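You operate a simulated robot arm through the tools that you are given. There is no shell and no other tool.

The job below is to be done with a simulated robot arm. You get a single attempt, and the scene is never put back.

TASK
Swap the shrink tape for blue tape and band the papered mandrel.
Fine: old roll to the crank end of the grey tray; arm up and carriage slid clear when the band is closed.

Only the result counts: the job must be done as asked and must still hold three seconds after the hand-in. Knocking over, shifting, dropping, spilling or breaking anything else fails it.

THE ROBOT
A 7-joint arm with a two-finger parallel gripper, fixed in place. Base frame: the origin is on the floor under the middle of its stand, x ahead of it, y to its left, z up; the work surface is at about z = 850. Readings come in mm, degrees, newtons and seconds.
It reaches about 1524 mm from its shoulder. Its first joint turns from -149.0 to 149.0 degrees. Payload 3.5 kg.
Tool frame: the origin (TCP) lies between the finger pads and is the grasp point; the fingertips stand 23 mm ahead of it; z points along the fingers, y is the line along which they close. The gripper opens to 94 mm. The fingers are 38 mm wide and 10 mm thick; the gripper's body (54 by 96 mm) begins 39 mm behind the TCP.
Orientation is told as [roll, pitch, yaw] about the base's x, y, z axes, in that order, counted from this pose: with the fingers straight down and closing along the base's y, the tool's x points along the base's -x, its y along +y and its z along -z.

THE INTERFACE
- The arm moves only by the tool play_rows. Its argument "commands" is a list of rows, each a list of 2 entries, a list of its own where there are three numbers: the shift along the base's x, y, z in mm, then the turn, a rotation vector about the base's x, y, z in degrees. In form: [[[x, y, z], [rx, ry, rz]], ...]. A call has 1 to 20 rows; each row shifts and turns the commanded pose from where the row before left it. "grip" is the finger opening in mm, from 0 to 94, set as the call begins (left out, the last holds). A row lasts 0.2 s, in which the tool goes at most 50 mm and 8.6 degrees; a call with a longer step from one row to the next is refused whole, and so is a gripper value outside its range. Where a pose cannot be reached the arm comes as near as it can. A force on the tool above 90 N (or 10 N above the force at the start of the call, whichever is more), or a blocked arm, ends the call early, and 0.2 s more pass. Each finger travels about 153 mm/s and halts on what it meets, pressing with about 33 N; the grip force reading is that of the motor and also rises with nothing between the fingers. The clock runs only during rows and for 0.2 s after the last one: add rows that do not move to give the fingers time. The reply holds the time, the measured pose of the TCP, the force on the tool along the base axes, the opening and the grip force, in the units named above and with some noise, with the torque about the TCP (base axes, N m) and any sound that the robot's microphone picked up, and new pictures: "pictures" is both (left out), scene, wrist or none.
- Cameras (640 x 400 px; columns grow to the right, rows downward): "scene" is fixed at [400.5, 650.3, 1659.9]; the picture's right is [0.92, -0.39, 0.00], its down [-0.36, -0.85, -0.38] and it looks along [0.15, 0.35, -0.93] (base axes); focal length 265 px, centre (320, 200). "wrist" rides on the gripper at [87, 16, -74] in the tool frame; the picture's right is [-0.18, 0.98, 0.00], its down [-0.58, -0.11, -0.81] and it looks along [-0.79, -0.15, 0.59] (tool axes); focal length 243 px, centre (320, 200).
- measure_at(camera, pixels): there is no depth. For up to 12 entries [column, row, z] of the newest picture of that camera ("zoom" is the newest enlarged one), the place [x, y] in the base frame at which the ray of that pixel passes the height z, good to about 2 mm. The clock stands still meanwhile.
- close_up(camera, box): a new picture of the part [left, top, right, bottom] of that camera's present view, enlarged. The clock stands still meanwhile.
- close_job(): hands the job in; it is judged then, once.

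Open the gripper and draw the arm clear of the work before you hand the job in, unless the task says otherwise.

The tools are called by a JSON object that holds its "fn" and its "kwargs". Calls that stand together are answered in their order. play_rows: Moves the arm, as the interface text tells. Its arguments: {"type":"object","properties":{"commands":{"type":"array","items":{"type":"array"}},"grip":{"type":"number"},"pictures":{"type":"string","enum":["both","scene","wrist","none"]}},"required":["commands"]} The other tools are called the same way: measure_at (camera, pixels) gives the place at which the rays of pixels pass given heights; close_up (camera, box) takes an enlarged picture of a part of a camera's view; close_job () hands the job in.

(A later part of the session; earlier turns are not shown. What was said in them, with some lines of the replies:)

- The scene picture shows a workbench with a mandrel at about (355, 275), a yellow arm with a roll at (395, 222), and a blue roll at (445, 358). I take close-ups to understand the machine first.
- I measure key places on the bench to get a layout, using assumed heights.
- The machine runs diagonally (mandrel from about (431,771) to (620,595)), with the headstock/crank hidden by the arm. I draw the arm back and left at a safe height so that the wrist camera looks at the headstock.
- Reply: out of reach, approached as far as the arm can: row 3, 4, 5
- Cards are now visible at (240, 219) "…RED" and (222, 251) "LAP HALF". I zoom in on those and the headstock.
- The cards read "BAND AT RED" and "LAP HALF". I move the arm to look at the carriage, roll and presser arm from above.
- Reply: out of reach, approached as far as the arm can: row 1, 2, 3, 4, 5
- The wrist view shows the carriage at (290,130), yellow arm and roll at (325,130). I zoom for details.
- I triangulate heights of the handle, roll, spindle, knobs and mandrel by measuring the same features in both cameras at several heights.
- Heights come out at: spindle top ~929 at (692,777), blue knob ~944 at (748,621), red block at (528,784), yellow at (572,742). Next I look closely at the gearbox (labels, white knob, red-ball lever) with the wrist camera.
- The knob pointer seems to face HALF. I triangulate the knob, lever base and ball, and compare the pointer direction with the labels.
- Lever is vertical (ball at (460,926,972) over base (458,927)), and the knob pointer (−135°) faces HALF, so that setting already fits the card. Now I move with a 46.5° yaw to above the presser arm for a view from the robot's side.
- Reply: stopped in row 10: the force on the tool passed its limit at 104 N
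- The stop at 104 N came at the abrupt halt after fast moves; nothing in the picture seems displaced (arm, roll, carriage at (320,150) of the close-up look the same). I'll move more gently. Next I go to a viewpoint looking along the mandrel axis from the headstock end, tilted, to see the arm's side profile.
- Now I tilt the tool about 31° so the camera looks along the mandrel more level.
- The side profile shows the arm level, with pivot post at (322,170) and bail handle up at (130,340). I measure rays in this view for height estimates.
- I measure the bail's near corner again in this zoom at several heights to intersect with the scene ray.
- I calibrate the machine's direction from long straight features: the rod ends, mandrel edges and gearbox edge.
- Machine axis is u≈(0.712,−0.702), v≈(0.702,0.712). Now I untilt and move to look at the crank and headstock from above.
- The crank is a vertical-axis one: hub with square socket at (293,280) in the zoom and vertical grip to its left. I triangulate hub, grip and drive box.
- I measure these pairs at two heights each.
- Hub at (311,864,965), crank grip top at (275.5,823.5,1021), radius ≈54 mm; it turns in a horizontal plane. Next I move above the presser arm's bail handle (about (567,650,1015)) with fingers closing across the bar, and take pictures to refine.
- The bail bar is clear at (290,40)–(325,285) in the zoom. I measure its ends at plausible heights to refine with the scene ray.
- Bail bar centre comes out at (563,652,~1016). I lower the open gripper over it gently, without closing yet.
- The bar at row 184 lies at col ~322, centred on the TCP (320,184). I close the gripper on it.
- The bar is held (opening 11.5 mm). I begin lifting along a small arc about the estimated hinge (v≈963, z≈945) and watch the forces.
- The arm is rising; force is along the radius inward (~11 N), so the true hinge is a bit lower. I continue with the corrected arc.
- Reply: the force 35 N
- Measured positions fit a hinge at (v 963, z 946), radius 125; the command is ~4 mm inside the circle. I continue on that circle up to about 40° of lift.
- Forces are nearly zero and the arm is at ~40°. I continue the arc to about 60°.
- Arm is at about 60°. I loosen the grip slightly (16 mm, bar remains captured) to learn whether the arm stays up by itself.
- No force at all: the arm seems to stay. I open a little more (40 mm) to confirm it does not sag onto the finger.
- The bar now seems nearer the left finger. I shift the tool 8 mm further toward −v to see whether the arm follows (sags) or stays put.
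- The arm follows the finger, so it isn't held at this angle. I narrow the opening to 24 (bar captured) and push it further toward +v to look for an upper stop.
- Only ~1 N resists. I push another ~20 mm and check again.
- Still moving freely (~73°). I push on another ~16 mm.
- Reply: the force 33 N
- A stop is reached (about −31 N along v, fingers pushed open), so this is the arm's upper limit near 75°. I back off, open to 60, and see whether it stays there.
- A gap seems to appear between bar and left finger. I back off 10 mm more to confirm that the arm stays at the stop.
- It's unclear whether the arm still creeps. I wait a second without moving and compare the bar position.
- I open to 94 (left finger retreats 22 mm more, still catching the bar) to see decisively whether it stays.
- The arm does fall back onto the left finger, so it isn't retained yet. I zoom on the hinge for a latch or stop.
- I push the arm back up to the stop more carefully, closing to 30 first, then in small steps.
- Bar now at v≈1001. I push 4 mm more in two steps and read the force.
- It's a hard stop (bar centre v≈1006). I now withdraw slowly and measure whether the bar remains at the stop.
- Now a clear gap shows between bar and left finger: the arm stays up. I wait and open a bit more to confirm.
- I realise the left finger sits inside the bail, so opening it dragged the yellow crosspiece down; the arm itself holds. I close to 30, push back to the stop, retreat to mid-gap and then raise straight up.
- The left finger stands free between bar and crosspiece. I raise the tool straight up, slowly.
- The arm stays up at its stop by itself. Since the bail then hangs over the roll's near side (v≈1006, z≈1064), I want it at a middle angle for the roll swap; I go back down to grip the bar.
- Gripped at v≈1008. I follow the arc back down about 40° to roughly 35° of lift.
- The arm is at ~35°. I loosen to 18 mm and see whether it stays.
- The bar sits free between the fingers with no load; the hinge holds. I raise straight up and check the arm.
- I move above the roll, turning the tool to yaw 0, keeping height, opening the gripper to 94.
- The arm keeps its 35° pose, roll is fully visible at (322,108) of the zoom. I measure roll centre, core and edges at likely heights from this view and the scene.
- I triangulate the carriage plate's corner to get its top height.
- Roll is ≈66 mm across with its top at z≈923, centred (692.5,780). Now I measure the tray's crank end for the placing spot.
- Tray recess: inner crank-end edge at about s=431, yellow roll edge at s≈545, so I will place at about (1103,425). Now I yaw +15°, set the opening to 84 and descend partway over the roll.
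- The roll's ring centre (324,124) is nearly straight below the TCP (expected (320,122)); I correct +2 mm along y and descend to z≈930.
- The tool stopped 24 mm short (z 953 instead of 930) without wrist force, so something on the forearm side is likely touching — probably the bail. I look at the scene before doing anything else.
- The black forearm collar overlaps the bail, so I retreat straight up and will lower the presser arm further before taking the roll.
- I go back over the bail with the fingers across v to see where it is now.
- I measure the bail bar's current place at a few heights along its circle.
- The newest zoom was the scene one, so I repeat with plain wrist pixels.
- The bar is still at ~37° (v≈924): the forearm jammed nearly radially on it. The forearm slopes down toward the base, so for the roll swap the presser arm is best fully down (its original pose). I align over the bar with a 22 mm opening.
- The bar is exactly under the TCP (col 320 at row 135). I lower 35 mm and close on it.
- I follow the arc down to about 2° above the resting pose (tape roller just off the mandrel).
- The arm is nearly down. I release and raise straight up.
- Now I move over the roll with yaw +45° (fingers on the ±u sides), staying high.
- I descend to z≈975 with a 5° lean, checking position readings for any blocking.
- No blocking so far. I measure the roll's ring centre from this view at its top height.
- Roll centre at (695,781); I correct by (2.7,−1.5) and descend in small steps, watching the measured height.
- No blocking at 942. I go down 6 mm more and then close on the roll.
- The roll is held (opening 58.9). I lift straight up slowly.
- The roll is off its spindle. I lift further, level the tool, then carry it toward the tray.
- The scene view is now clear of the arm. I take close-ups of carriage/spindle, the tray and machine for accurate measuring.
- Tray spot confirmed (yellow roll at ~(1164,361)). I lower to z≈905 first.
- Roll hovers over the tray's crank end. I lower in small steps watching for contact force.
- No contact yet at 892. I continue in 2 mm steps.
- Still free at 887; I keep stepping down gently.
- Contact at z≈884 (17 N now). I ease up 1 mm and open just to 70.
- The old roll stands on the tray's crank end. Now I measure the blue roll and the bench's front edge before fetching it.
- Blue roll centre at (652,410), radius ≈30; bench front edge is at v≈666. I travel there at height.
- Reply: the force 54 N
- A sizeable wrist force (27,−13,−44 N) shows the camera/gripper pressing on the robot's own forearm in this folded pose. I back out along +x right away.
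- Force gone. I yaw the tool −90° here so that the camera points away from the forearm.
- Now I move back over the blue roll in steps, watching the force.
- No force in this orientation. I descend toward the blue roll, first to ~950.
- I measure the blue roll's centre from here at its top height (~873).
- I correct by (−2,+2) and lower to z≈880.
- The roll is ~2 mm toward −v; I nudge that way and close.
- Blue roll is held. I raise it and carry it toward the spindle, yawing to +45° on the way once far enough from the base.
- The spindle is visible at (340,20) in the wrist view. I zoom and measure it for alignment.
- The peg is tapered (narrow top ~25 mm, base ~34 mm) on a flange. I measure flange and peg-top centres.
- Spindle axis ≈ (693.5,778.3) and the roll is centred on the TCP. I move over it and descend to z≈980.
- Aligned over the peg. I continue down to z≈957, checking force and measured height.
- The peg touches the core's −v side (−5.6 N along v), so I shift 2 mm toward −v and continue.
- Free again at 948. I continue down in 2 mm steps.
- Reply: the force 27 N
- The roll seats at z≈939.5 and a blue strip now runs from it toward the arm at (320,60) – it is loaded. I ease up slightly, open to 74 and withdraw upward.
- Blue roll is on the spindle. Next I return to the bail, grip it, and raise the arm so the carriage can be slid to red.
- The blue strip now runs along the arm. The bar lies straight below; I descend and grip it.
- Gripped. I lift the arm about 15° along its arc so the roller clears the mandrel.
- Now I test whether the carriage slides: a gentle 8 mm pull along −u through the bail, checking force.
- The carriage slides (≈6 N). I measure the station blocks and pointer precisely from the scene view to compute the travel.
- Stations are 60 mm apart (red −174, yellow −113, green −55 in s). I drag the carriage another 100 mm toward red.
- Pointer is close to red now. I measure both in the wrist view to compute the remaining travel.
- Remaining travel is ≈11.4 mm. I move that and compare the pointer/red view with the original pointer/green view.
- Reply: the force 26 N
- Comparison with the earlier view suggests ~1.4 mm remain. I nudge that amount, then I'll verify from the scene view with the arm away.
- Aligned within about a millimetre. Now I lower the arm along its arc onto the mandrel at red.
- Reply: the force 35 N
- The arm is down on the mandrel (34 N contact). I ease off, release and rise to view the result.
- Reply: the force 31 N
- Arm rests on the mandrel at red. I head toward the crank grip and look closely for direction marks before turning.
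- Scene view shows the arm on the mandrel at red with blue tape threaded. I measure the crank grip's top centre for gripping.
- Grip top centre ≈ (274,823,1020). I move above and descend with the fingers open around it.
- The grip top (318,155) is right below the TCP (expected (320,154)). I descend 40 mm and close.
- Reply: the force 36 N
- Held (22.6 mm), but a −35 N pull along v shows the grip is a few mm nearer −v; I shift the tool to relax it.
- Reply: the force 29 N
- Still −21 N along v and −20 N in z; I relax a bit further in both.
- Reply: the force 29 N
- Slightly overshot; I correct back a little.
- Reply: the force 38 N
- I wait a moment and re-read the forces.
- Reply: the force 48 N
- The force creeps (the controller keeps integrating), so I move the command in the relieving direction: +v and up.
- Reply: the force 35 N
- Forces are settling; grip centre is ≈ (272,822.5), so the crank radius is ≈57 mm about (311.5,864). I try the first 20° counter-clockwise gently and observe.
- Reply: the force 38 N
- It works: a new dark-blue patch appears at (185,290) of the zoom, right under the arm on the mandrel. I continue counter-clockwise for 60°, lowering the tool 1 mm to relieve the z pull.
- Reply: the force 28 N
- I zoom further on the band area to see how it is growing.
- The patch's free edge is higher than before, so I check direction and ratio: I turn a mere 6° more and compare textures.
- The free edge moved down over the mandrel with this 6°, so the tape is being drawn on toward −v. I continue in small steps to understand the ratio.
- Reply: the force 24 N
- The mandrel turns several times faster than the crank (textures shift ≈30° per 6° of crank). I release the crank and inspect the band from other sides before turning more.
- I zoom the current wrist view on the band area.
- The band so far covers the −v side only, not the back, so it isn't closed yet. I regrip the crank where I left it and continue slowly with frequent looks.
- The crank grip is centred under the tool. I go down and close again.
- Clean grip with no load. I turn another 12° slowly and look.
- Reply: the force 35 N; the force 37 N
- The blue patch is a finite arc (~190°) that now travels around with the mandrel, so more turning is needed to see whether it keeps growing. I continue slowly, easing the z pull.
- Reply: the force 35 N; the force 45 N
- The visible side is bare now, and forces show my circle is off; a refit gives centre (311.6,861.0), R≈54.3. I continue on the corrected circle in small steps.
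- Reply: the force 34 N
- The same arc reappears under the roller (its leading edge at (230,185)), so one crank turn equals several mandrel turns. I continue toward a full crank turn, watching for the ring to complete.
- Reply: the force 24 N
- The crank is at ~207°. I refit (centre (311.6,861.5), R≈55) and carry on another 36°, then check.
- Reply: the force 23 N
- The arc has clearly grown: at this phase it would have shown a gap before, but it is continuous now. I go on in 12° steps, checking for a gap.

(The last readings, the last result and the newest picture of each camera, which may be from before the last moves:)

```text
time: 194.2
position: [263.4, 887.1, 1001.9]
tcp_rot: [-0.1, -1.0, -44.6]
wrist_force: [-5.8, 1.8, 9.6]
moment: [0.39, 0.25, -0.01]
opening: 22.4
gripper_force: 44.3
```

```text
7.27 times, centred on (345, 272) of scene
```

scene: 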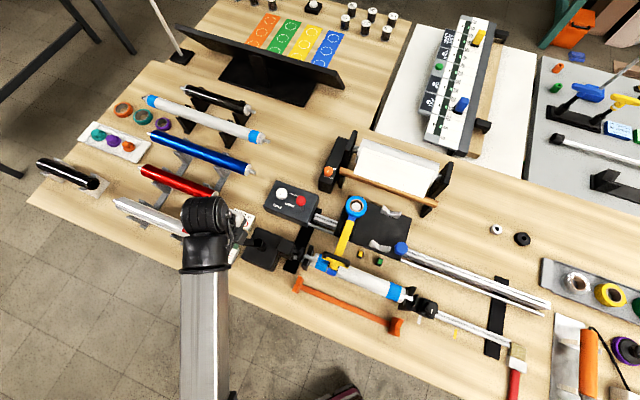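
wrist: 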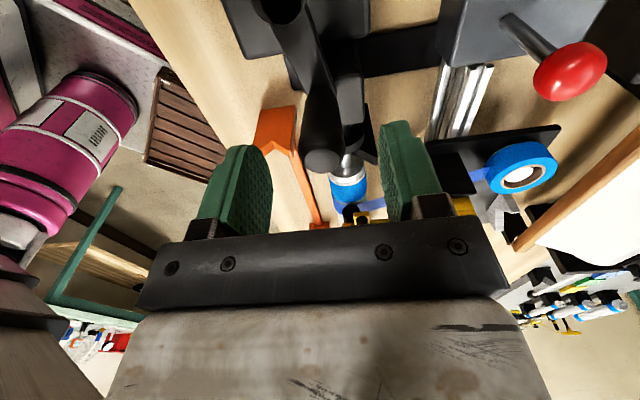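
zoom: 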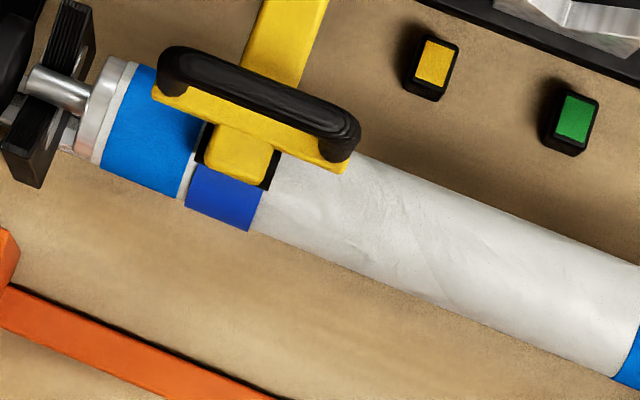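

Still continuous. I continue with 12° steps.

{"fn": "play_rows", "kwargs": {"commands": [[[-2.6, -5.1, 0], [0, 0, 0]], [[-2.1, -5.4, 0], [0, 0, 0]], [[0, 0, 0], [0, 0, 0]]], "pictures": "scene"}}

{"fn": "close_up", "kwargs": {"camera": "scene", "box": [305, 245, 385, 300]}}

{"fn": "play_rows", "kwargs": {"commands": [[[-1.5, -5.6, 0], [0, 0, 0]], [[-0.9, -5.7, 0], [0, 0, 0]], [[0, 0, 0], [0, 0, 0]]], "pictures": "scene"}}

{"fn": "close_up", "kwargs": {"camera": "scene", "box": [305, 245, 385, 300]}}

```text
time: 195.0
position: [259.0, 878.3, 1002.5]
tcp_rot: [-0.1, -1.0, -44.6]
wrist_force: [5.2, -2.2, -0.8]
moment: [0.13, 0.18, 0.03]
opening: 22.6
gripper_force: 45.4
```

scene: 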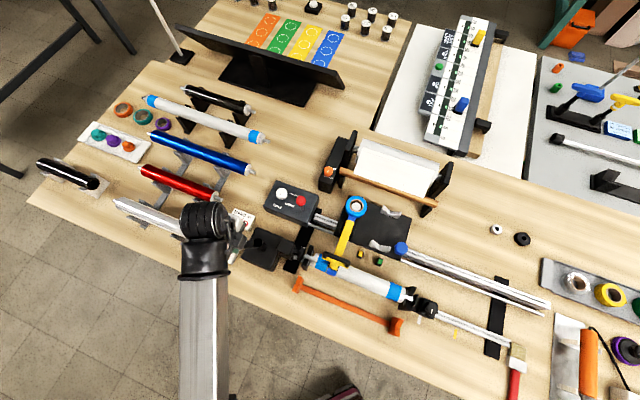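

```text
7.27 times, centred on (345, 272) of scene
```

zoom: 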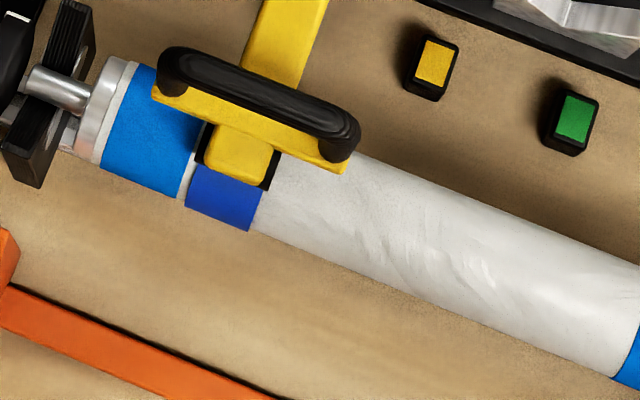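

```text
time: 195.8
position: [258.0, 866.5, 1001.6]
tcp_rot: [-0.1, -1.0, -44.6]
wrist_force: [12.1, -1.1, 16.4]
moment: [-0.37, -0.2, -0.02]
opening: 22.3
gripper_force: 44.8
```

scene: 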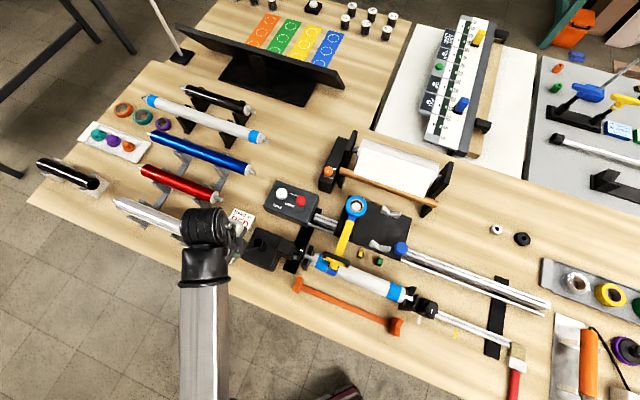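

```text
7.27 times, centred on (345, 272) of scene
```

zoom: 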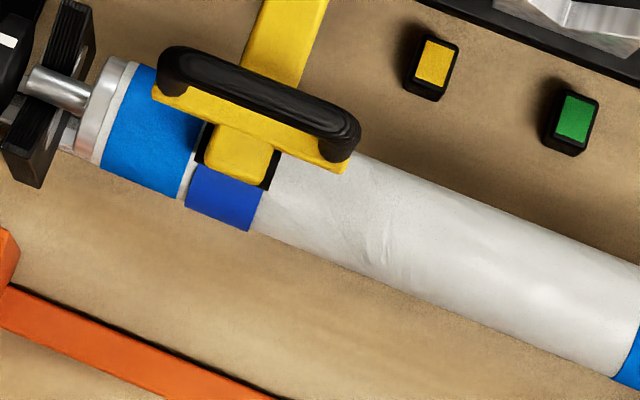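

At this same phase (index tick at (8,40)) there was a gap one mandrel turn earlier; now it's covered. I continue to complete at least one full crank turn, still checking.

{"fn": "play_rows", "kwargs": {"commands": [[[-0.3, -5.7, 0], [0, 0, 0]], [[0.3, -5.7, 0], [0, 0, 0]], [[0, 0, 0], [0, 0, 0]]], "pictures": "scene"}}

{"fn": "close_up", "kwargs": {"camera": "scene", "box": [305, 245, 385, 300]}}

{"fn": "play_rows", "kwargs": {"commands": [[[0.9, -5.7, 0], [0, 0, 0]], [[1.5, -5.6, 0], [0, 0, 0]], [[0, 0, 0], [0, 0, 0]]], "pictures": "scene"}}

{"fn": "close_up", "kwargs": {"camera": "scene", "box": [305, 245, 385, 300]}}

```text
time: 196.6
position: [257.0, 855.8, 1000.8]
tcp_rot: [-0.1, -0.9, -44.5]
wrist_force: [6.9, 0.0, 35.2]
moment: [-0.01, 0.15, -0.05]
opening: 22.6
gripper_force: 45.3
```

scene: 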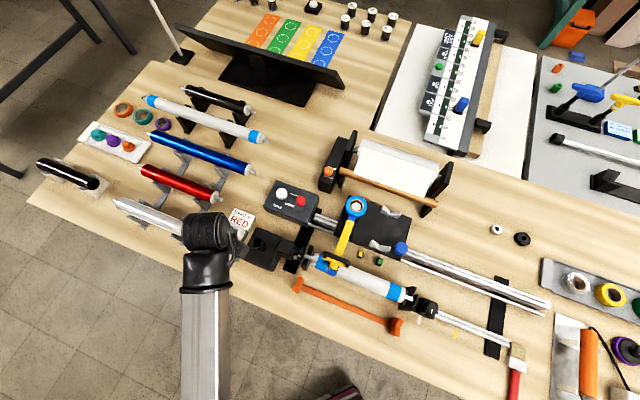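

```text
7.27 times, centred on (345, 272) of scene
```

zoom: 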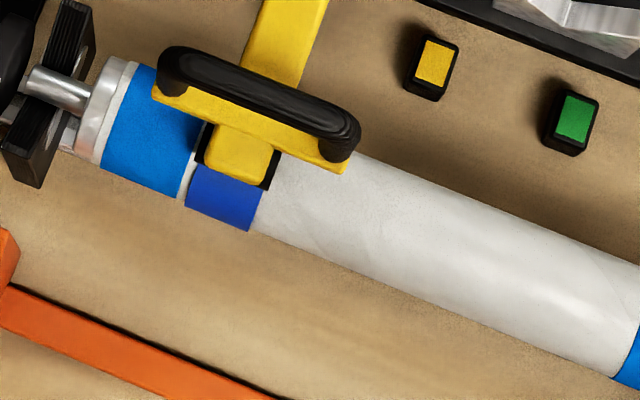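

```text
time: 197.4
position: [259.0, 843.4, 1001.6]
tcp_rot: [-0.2, -1.0, -44.5]
wrist_force: [21.5, 7.8, 18.2]
moment: [0.43, 0.86, -0.02]
opening: 22.6
gripper_force: 45.1
```

scene: 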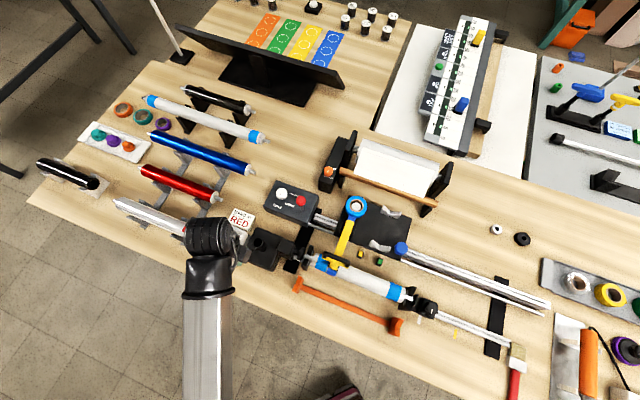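

```text
7.27 times, centred on (345, 272) of scene
```

zoom: 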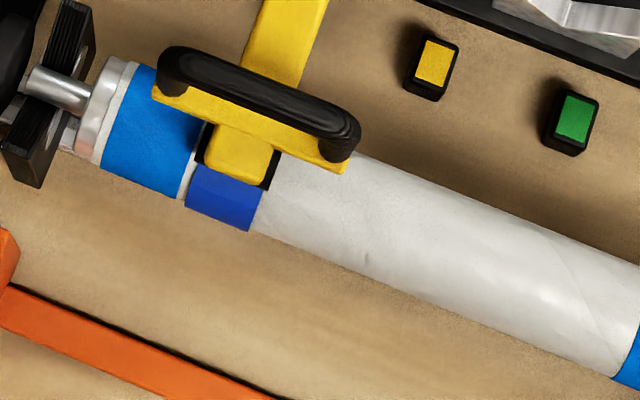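

Every phase has shown a continuous band now. I finish the full crank turn (to ~364°).

{"fn": "play_rows", "kwargs": {"commands": [[[2.1, -5.4, 0], [0, 0, 0]], [[2.6, -5.1, 0], [0, 0, 0]], [[3.1, -4.8, 0], [0, 0, 0]], [[3.6, -4.5, 0], [0, 0, 0]], [[4.1, -4.1, 0], [0, 0, 0]], [[0, 0, 0], [0, 0, 0]]], "pictures": "scene"}}

{"fn": "close_up", "kwargs": {"camera": "scene", "box": [305, 245, 385, 300]}}

```text
time: 198.8
position: [273.5, 822.0, 1001.3]
tcp_rot: [0.0, -0.9, -44.5]
wrist_force: [20.6, 21.4, 19.5]
moment: [-0.49, 0.35, -0.04]
opening: 22.4
gripper_force: 44.8
```

scene: 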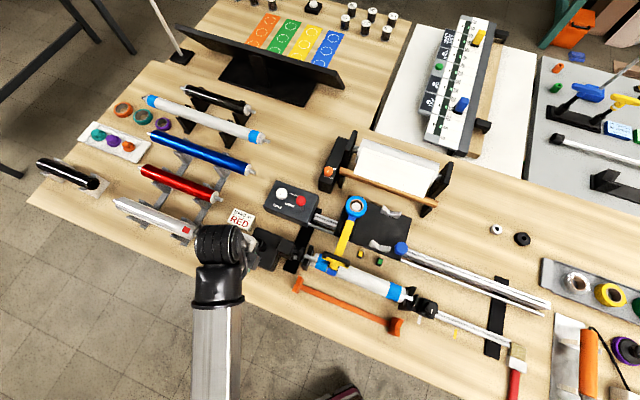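

```text
7.27 times, centred on (345, 272) of scene
```

zoom: 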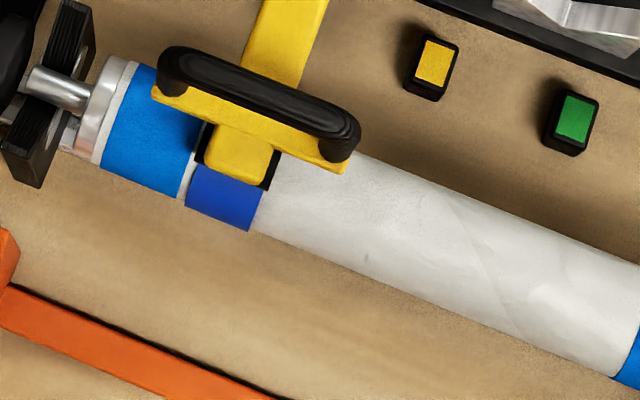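

The full turn is done and the band looks closed. I release the crank and rise, then view the band from the wrist camera.

{"fn": "play_rows", "kwargs": {"commands": [[[0, 0, 0], [0, 0, 0]], [[0, 0, 0], [0, 0, 0]], [[0, 0, 6], [0, 0, 0]], [[0, 0, 15], [0, 0, 0]], [[0, 0, 25], [0, 0, 0]], [[0, 0, 30], [0, 0, 0]], [[0, 0, 30], [0, 0, 0]], [[0, 0, 20], [0, 0, 0]], [[0, 0, 6], [0, 0, 0]], [[0, 0, 0], [0, 0, 0]]], "grip": 60, "pictures": "none"}}

{"fn": "play_rows", "kwargs": {"commands": [[[6, -3, 0], [0, 0, 0]], [[14, -6, 0], [0, 0, 0]], [[20, -9, 0], [0, 0, 0]], [[24, -10, 0], [0, 0, 0]], [[24, -10, 0], [0, 0, 0]], [[20, -6, 0], [0, 0, 0]], [[12, -2, 0], [0, 0, 0]], [[6, 0, 0], [0, 0, 0]], [[0, 0, 0], [0, 0, 0]]], "pictures": "both"}}

{"fn": "close_up", "kwargs": {"camera": "wrist", "box": [280, 0, 420, 90]}}

```text
time: 201.0
position: [275.0, 820.1, 1132.4]
tcp_rot: [-0.2, -1.0, -44.5]
wrist_force: [-0.1, -0.1, 1.3]
moment: [-0.01, 0.01, 0.0]
opening: 60.2
gripper_force: 0.1
```

```text
time: 203.0
position: [400.1, 772.1, 1133.8]
tcp_rot: [-0.1, -1.0, -44.6]
wrist_force: [0.1, 0.2, -0.3]
moment: [0.0, -0.01, -0.01]
opening: 59.5
gripper_force: 0.1
```

scene: 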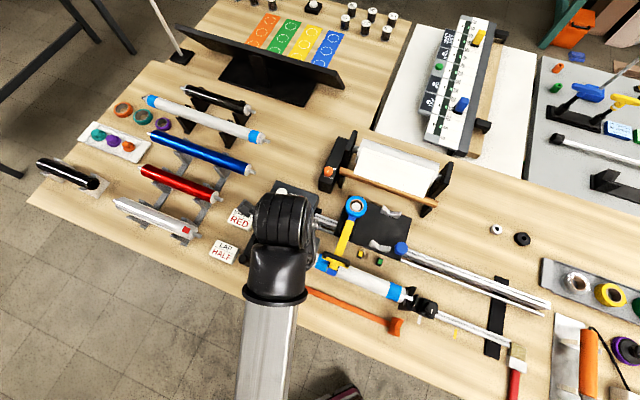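
wrist: 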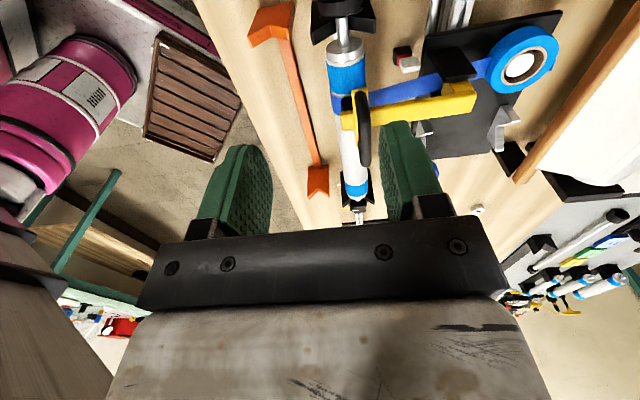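

```text
4.44 times, centred on (350, 45) of wrist
```

zoom: 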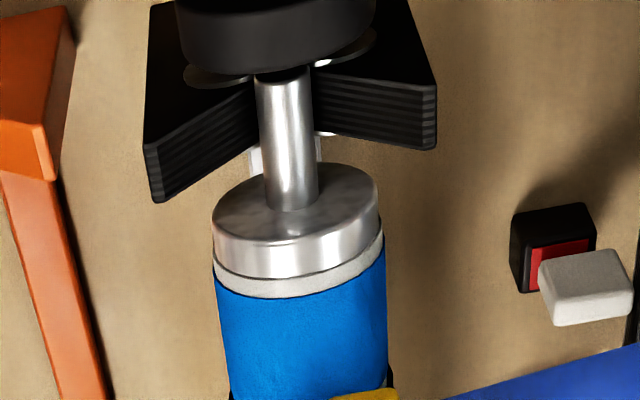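

Pointer is still at red. I zoom on the band beside the roller.

{"fn": "close_up", "kwargs": {"camera": "wrist", "box": [315, 65, 395, 115]}}

```text
8.00 times, centred on (355, 90) of wrist
```

zoom: 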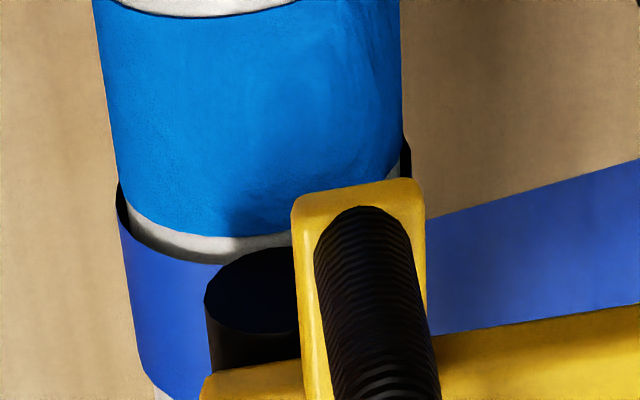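

The band now shows as a ring on both sides of the mandrel. I move back over the bail and descend to grip it.

{"fn": "play_rows", "kwargs": {"commands": [[[8, -4, 0], [0, 0, 0]], [[14, -6, 0], [0, 0, 0]], [[18, -8, 0], [0, 0, 0]], [[18, -8, 0], [0, 0, 0]], [[13, -6, 0], [0, 0, 0]], [[8.5, -3.9, 0], [0, 0, 0]], [[0, 0, 0], [0, 0, 0]]], "grip": 50, "pictures": "wrist"}}

{"fn": "close_up", "kwargs": {"camera": "wrist", "box": [200, 0, 440, 150]}}

```text
time: 204.6
position: [480.0, 737.3, 1133.3]
tcp_rot: [0.0, -1.0, -44.5]
wrist_force: [-0.2, -0.5, -1.1]
moment: [0.02, -0.01, 0.0]
opening: 49.8
gripper_force: 0.1
```

wrist: 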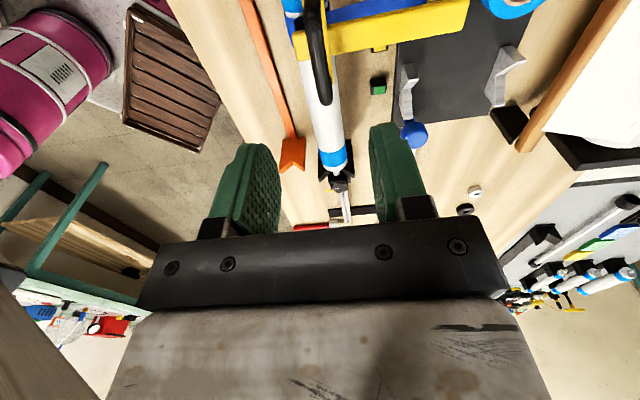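

```text
2.67 times, centred on (320, 75) of wrist
```

zoom: 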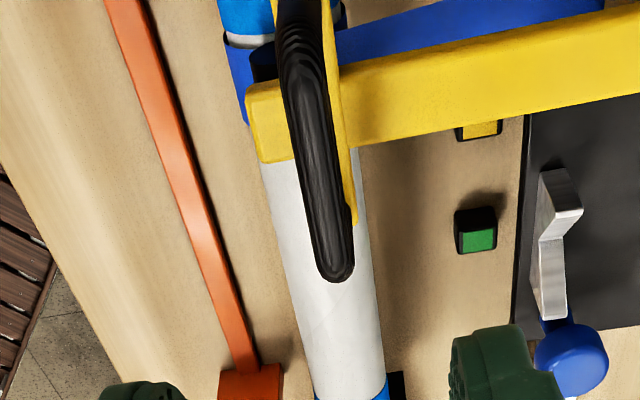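

The bar lies at the expected place below the TCP. I descend to z≈1018 and grip it.

{"fn": "play_rows", "kwargs": {"commands": [[[0, 0, -8], [0, 0, 0]], [[0, 0, -18], [0, 0, 0]], [[0, 0, -24], [0, 0, 0]], [[0, 0, -26], [0, 0, 0]], [[0, 0, -20], [0, 0, 0]], [[0, 0, -13], [0, 0, 0]], [[0, 0, -6], [0, 0, 0]], [[0, 0, 0], [0, 0, 0]]], "pictures": "none"}}

{"fn": "play_rows", "kwargs": {"commands": [[[0, 0, 0], [0, 0, 0]], [[0, 0, 0], [0, 0, 0]], [[0, 0, 0], [0, 0, 0]]], "grip": 0, "pictures": "none"}}

```text
time: 206.4
position: [480.2, 737.6, 1019.0]
tcp_rot: [-0.1, -0.9, -44.6]
wrist_force: [-1.0, -0.3, -0.5]
moment: [-0.04, -0.03, -0.01]
opening: 49.8
gripper_force: 0.1
```

```text
time: 207.2
position: [479.3, 737.0, 1018.6]
tcp_rot: [-0.1, -0.9, -44.6]
wrist_force: [-2.2, -1.7, 2.0]
moment: [0.01, 0.04, -1.03]
opening: 11.3
gripper_force: 45.2
```

Gripped. I raise the arm along its arc.

{"fn": "play_rows", "kwargs": {"commands": [[[2.2, 2.3, 4.5], [0, 0, 0]], [[2.25, 2.3, 4.4], [0, 0, 0]], [[2.6, 2.6, 4.0], [0, 0, 0]], [[2.6, 2.65, 4.0], [0, 0, 0]], [[5.75, 5.85, 7.3], [0, 0, 0]], [[6.1, 6.2, 6.6], [0, 0, 0]], [[6.55, 6.6, 5.8], [0, 0, 0]], [[6.9, 7.0, 5.0], [0, 0, 0]], [[0, 0, 0], [0, 0, 0]]], "pictures": "none"}}

{"fn": "play_rows", "kwargs": {"commands": [[[7.1, 7.2, 4.1], [0, 0, 0]], [[7.35, 7.5, 3.2], [0, 0, 0]], [[7.5, 7.6, 2.3], [0, 0, 0]], [[7.65, 7.75, 1.3], [0, 0, 0]], [[7.65, 7.75, 0.4], [0, 0, 0]], [[7.65, 7.75, -0.6], [0, 0, 0]], [[0, 0, 0], [0, 0, 0]]], "pictures": "wrist"}}

```text
time: 209.2
position: [515.5, 773.9, 1060.9]
tcp_rot: [0.0, -0.9, -44.6]
wrist_force: [-2.7, -5.9, 14.2]
moment: [-0.49, -0.49, -1.77]
opening: 11.4
gripper_force: 45.2
```

```text
time: 210.8
position: [561.2, 819.7, 1069.9]
tcp_rot: [-0.1, -0.8, -44.5]
wrist_force: [1.3, 0.0, 1.8]
moment: [-0.4, -0.36, -1.72]
opening: 11.9
gripper_force: 45.4
```

wrist: 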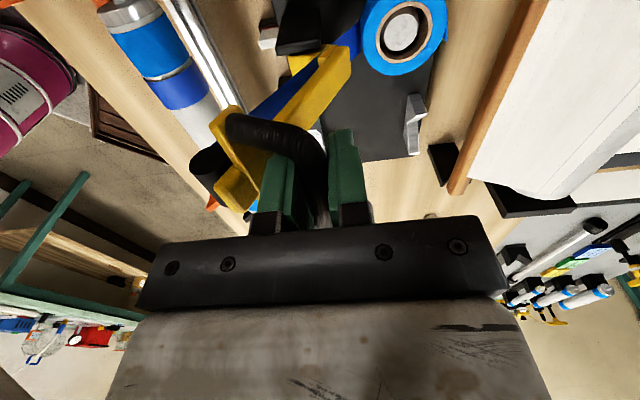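

The arm rises and a dark-blue band shows on the mandrel at (185,90). I zoom on it.

{"fn": "close_up", "kwargs": {"camera": "wrist", "box": [80, 0, 260, 160]}}

{"fn": "close_up", "kwargs": {"camera": "scene", "box": [300, 235, 380, 290]}}

```text
2.50 times, centred on (170, 80) of wrist
```

zoom: 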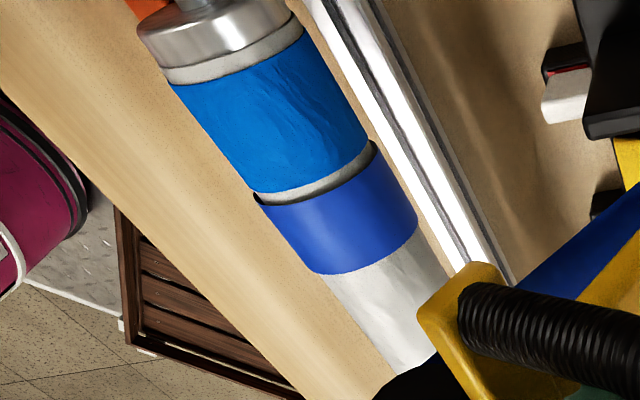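

```text
7.27 times, centred on (340, 262) of scene
```

zoom: 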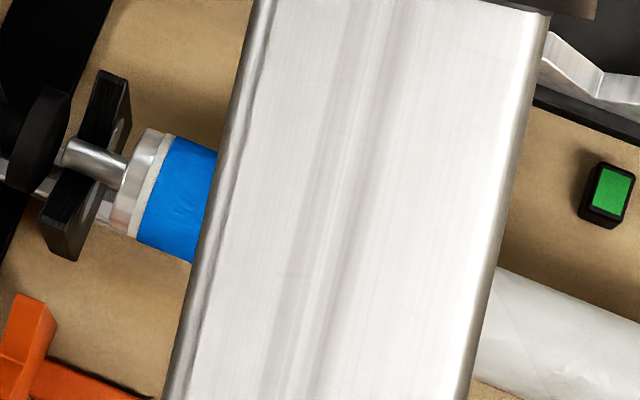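

The band is a complete ring and separate from the strip. I raise the arm the rest of the way to its stop.

{"fn": "play_rows", "kwargs": {"commands": [[[4.0, 4.05, -0.8], [0, 0, 0]], [[4.0, 4.05, -0.8], [0, 0, 0]], [[3.7, 3.75, -1.4], [0, 0, 0]], [[3.7, 3.75, -1.4], [0, 0, 0]], [[2.2, 2.25, -1.0], [0, 0, 0]], [[2.2, 2.25, -1.0], [0, 0, 0]], [[0, 0, 0], [0, 0, 0]]], "pictures": "wrist"}}

```text
time: 212.4
position: [579.0, 840.4, 1065.0]
tcp_rot: [-0.1, -0.9, -44.6]
wrist_force: [2.0, -1.0, 5.5]
moment: [-0.56, -0.42, -1.72]
opening: 11.7
gripper_force: 44.9
```

wrist: 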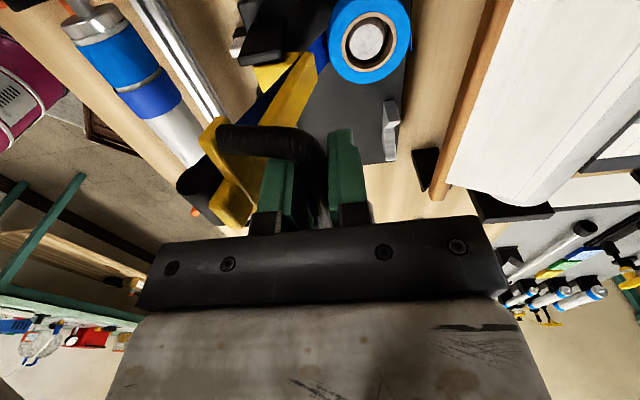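

Nearly at the stop (v≈1005). I push 3 mm further to seat it, then begin sliding the carriage along +u while holding.

{"fn": "play_rows", "kwargs": {"commands": [[[1.1, 1.1, -0.5], [0, 0, 0]], [[1.1, 1.1, -0.5], [0, 0, 0]], [[0, 0, 0], [0, 0, 0]]], "pictures": "none"}}

{"fn": "play_rows", "kwargs": {"commands": [[[2.8, -2.8, 0], [0, 0, 0]], [[5.0, -4.9, 0], [0, 0, 0]], [[5.7, -5.6, 0], [0, 0, 0]], [[0, 0, 0], [0, 0, 0]]], "pictures": "wrist"}}

```text
time: 213.2
position: [581.1, 841.0, 1064.0]
tcp_rot: [-0.1, -0.8, -44.5]
wrist_force: [0.9, 0.3, 7.5]
moment: [-0.42, -0.33, -1.74]
opening: 11.8
gripper_force: 45.1
```

```text
time: 214.2
position: [594.0, 828.0, 1063.2]
tcp_rot: [-0.2, -0.9, -44.7]
wrist_force: [-4.1, -1.8, -1.1]
moment: [0.52, 0.41, -1.71]
opening: 11.8
gripper_force: 45.0
```

wrist: 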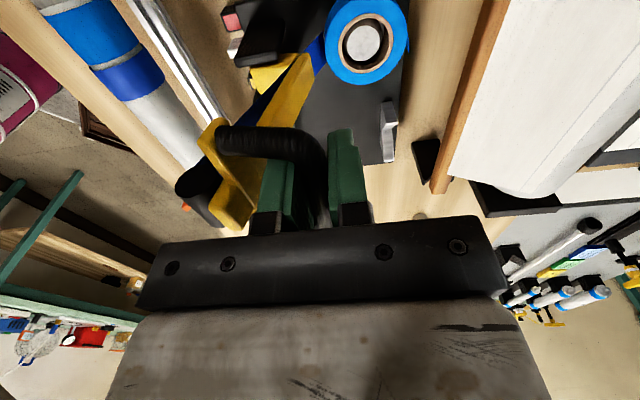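

The carriage follows. Before the long slide I check clearances along its path: the small white and black pucks and the paper stand's foot against the carriage's +v edge.

{"fn": "measure_at", "kwargs": {"camera": "scene", "pixels": [[496, 234, 852], [521, 244, 852], [490, 230, 852], [434, 213, 852], [425, 210, 852], [450, 236, 895], [545, 258, 852], [539, 285, 852]]}}

{"fn": "close_up", "kwargs": {"camera": "scene", "box": [380, 180, 560, 300]}}

```text
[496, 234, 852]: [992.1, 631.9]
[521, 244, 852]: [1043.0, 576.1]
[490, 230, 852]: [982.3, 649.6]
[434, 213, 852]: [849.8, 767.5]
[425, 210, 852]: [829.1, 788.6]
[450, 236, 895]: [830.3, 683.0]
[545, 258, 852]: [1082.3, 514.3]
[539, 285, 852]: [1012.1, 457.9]
```

```text
3.33 times, centred on (470, 240) of scene
```

zoom: 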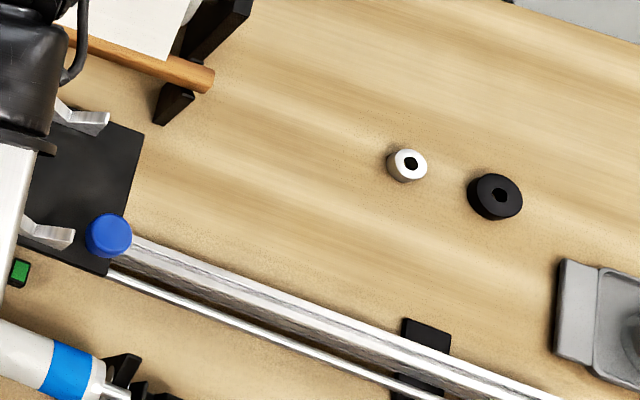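

All clear (pucks and foot at v≥1125, tray begins at s≈395). I slide the carriage ~265 mm further along +u.

{"fn": "play_rows", "kwargs": {"commands": [[[3.6, -3.5, 0], [0, 0, 0]], [[7.1, -7.0, 0], [0, 0, 0]], [[10, -9.85, 0], [0, 0, 0]], [[10, -9.85, 0], [0, 0, 0]], [[10, -9.85, 0], [0, 0, 0]], [[10, -9.85, 0], [0, 0, 0]], [[10, -9.85, 0], [0, 0, 0]], [[10, -9.85, 0], [0, 0, 0]], [[10, -9.85, 0], [0, 0, 0]], [[7.1, -7.0, 0], [0, 0, 0]], [[3.6, -3.5, 0], [0, 0, 0]], [[0, 0, 0], [0, 0, 0]]], "pictures": "wrist"}}

```text
time: 216.8
position: [686.5, 738.9, 1063.8]
tcp_rot: [-0.3, -1.0, -44.6]
wrist_force: [-22.6, -21.9, 7.2]
moment: [-0.03, -0.23, -1.69]
opening: 12.2
gripper_force: 44.5
```

wrist: 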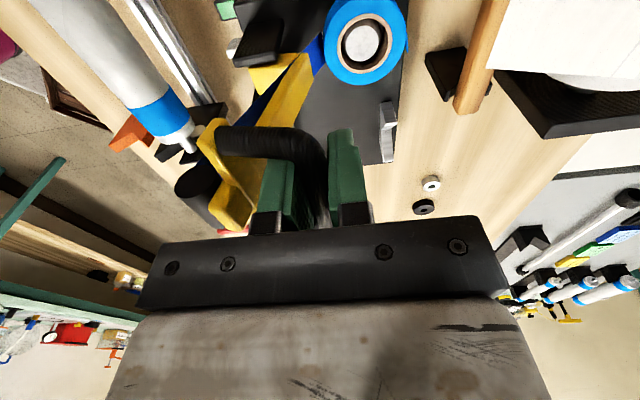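

Going well; a −31 N push along v has built up against the stop, so I ease 1.5 mm toward −v and continue the slide.

{"fn": "play_rows", "kwargs": {"commands": [[[2.6, -4.5, 0], [0, 0, 0]], [[7.1, -7.0, 0], [0, 0, 0]], [[10, -9.85, 0], [0, 0, 0]], [[10, -9.85, 0], [0, 0, 0]], [[10, -9.85, 0], [0, 0, 0]], [[10, -9.85, 0], [0, 0, 0]], [[10, -9.85, 0], [0, 0, 0]], [[10, -9.85, 0], [0, 0, 0]], [[10, -9.85, 0], [0, 0, 0]], [[10, -9.85, 0], [0, 0, 0]], [[7.1, -7.0, 0], [0, 0, 0]], [[3.6, -3.5, 0], [0, 0, 0]], [[0, 0, 0], [0, 0, 0]]], "pictures": "both"}}

```text
time: 219.6
position: [785.9, 637.4, 1063.7]
tcp_rot: [-0.2, -1.0, -44.6]
wrist_force: [-15.9, -12.8, -11.0]
moment: [0.05, -0.12, -1.7]
opening: 11.9
gripper_force: 44.7
```

scene: 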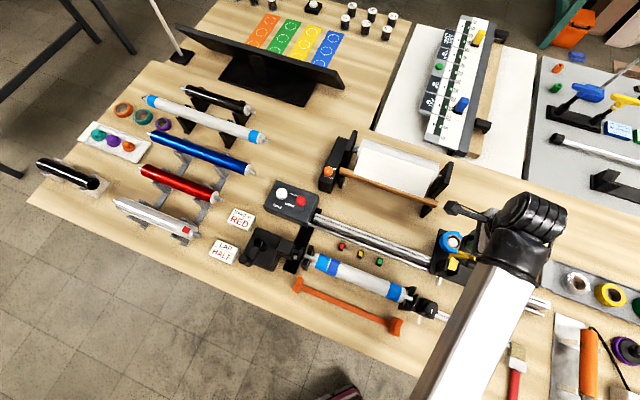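
wrist: 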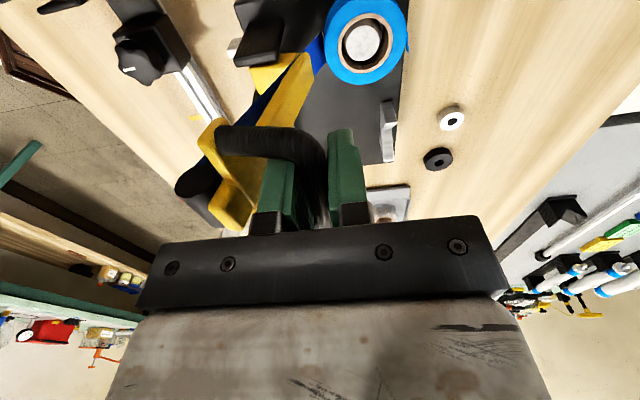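

The carriage is well clear of the mandrel (s≈112). I ease the load, open just to 26 so the inner finger doesn't drag the crosspiece, and rise straight up.

{"fn": "play_rows", "kwargs": {"commands": [[[-0.6, -0.6, 0], [0, 0, 0]], [[0, 0, 0], [0, 0, 0]]], "pictures": "none"}}

{"fn": "play_rows", "kwargs": {"commands": [[[0, 0, 0], [0, 0, 0]], [[0, 0, 0], [0, 0, 0]], [[0, 0, 0], [0, 0, 0]]], "grip": 26, "pictures": "wrist"}}

{"fn": "close_up", "kwargs": {"camera": "wrist", "box": [180, 0, 420, 230]}}

```text
time: 220.2
position: [786.0, 637.7, 1062.9]
tcp_rot: [-0.3, -1.0, -44.6]
wrist_force: [-14.3, -14.6, -18.9]
moment: [0.09, -0.05, -1.71]
opening: 11.9
gripper_force: 44.9
```

```text
time: 221.0
position: [786.1, 638.7, 1063.4]
tcp_rot: [-0.1, -1.0, -44.5]
wrist_force: [0.0, -0.3, 0.1]
moment: [0.01, -0.01, -0.02]
opening: 25.8
gripper_force: 0.0
```

wrist: 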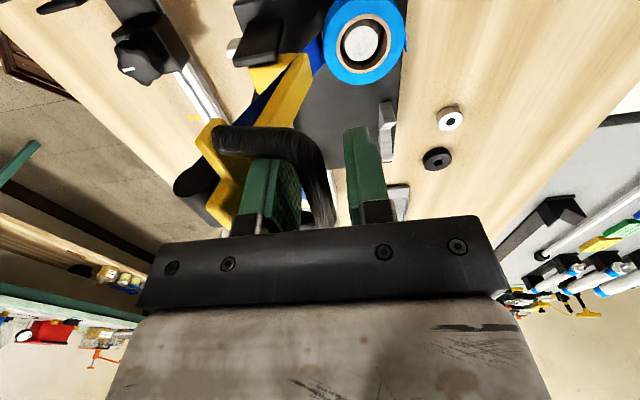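

```text
1.74 times, centred on (300, 115) of wrist
```

zoom: 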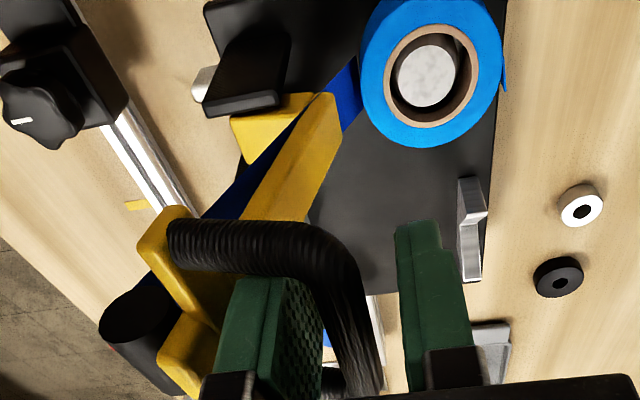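

The bar stands free between the fingers at the stop. I rise slowly and then move the robot away.

{"fn": "play_rows", "kwargs": {"commands": [[[0, 0, 4], [0, 0, 0]], [[0, 0, 8], [0, 0, 0]], [[0, 0, 12], [0, 0, 0]], [[0, 0, 15], [0, 0, 0]], [[0, 0, 18], [0, 0, 0]], [[0, 0, 18], [0, 0, 0]], [[0, 0, 15], [0, 0, 0]], [[0, 0, 8], [0, 0, 0]], [[0, 0, 0], [0, 0, 0]]], "pictures": "both"}}

{"fn": "close_up", "kwargs": {"camera": "scene", "box": [400, 200, 520, 290]}}

{"fn": "close_up", "kwargs": {"camera": "scene", "box": [290, 220, 420, 310]}}

```text
time: 223.0
position: [785.7, 637.2, 1161.1]
tcp_rot: [-0.1, -1.1, -44.5]
wrist_force: [-0.1, -0.1, 0.8]
moment: [0.01, -0.01, 0.0]
opening: 26.3
gripper_force: 0.1
```

scene: 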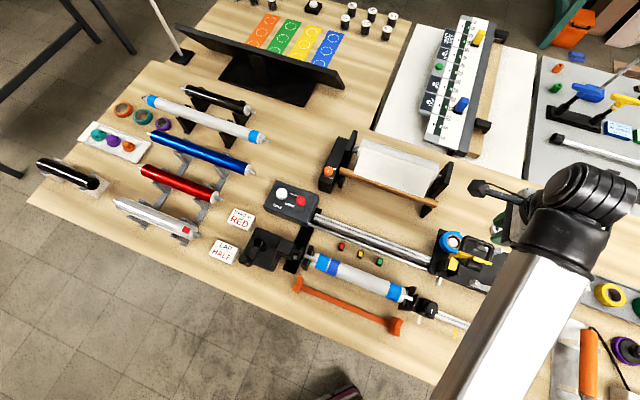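
wrist: 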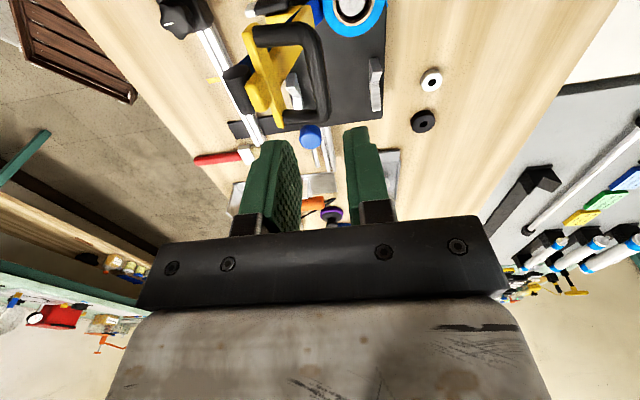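

```text
4.44 times, centred on (460, 245) of scene
```

zoom: 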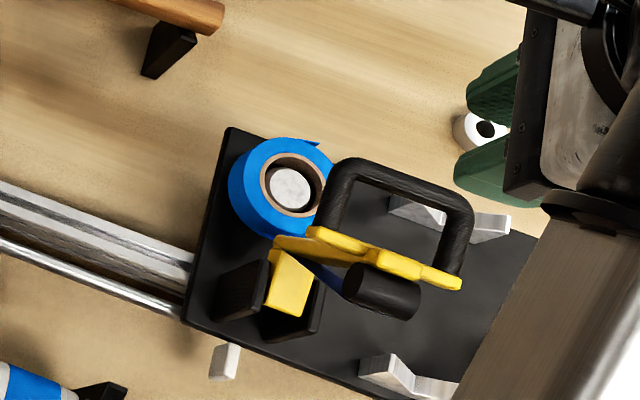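

```text
4.44 times, centred on (355, 265) of scene
```

zoom: 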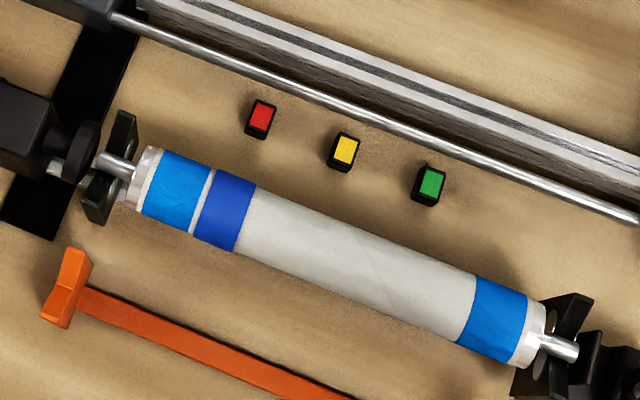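

The scene shows the closed dark-blue band at red, the arm up and the carriage clear. I raise the robot further, open the gripper, move away and watch that the presser arm stays up.

{"fn": "play_rows", "kwargs": {"commands": [[[0, 0, 8], [0, 0, 0]], [[0, 0, 16], [0, 0, 0]], [[-5, 8, 18], [0, 0, 0]], [[-12, 18, 12], [0, 0, 0]], [[-18, 26, 6], [0, 0, 0]], [[-20, 30, 0], [0, 0, 0]], [[-20, 30, 0], [0, 0, 0]], [[-20, 30, 0], [0, 0, 0]], [[-20, 30, 0], [0, 0, 0]], [[-20, 30, 0], [0, 0, 0]], [[-20, 30, 0], [0, 0, 0]], [[-15, 24, 0], [0, 0, 0]], [[-10, 14, 0], [0, 0, 0]], [[-5, 6, 0], [0, 0, 0]], [[0, 0, 0], [0, 0, 0]], [[0, 0, 0], [0, 0, 0]], [[0, 0, 0], [0, 0, 0]], [[0, 0, 0], [0, 0, 0]], [[0, 0, 0], [0, 0, 0]]], "grip": 94, "pictures": "both"}}

{"fn": "close_up", "kwargs": {"camera": "scene", "box": [400, 200, 560, 320]}}

{"fn": "close_up", "kwargs": {"camera": "scene", "box": [530, 250, 640, 325]}}

```text
time: 227.0
position: [602.6, 914.9, 1219.2]
tcp_rot: [-0.1, -1.0, -44.5]
wrist_force: [0.1, 0.7, -0.2]
moment: [0.0, 0.0, -0.02]
opening: 93.8
gripper_force: 0.0
```

scene: 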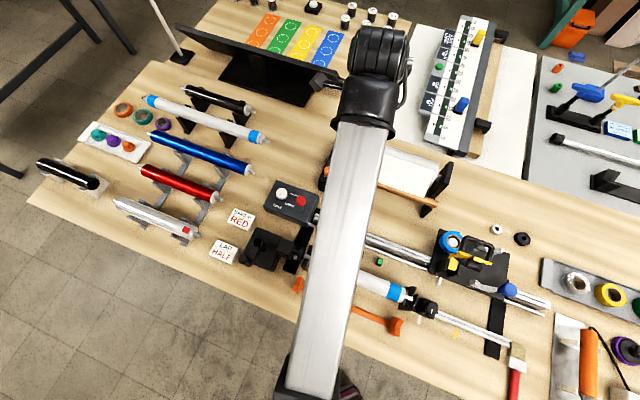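
wrist: 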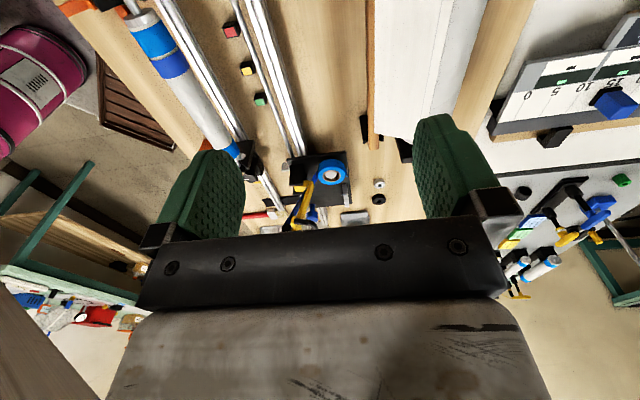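

```text
3.33 times, centred on (480, 260) of scene
```

zoom: 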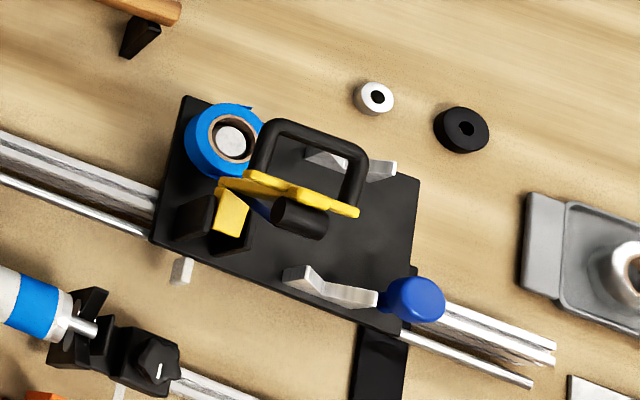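

```text
5.33 times, centred on (585, 288) of scene
```

zoom: 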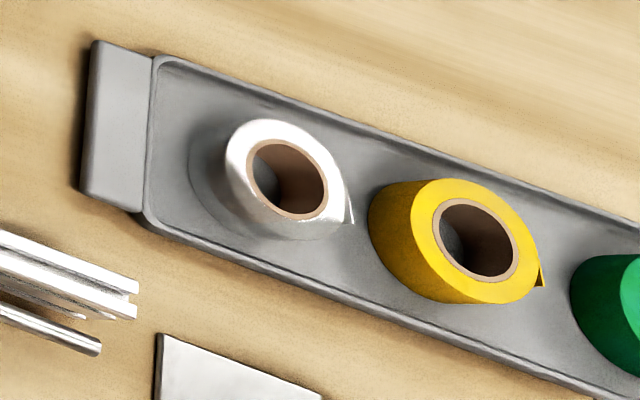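

The arm is up and holding, the carriage is clear of the mandrel, and the blue band is closed at red. The old roll lies at the crank end of the tray, and the robot is clear with its gripper open. I hand the job in.

{"fn": "close_job", "kwargs": {}}

```text
The job is handed in.
```

The blue tape is loaded, and the papered mandrel has a closed blue band at the red station, as the "BAND AT RED" card asks. I've handed the job in, but the reply gave no verdict.

- **Old roll:** the shrink tape is in the grey tray at the crank end, standing free beside the yellow roll.
- **Band:** the crank went through one full turn. The camera views show a complete ring on the mandrel, separate from the tape strip on the arm.
- **Arm and carriage:** the arm is up against its stop and stayed there after release. The carriage is slid past the end of the mandrel and the tailstock.
- **Lap setting:** the knob already pointed to HALF, as the "LAP HALF" card asks, so I left it alone.

Twice a robot link pressed on something. Once the forearm rested on the raised arm's handle, and once the gripper touched the robot's own forearm. I backed off both times, and nothing looks moved or damaged in the later pictures. The tool also hit its force limit once, as it stopped after a fast move early on, and nothing was disturbed then either.
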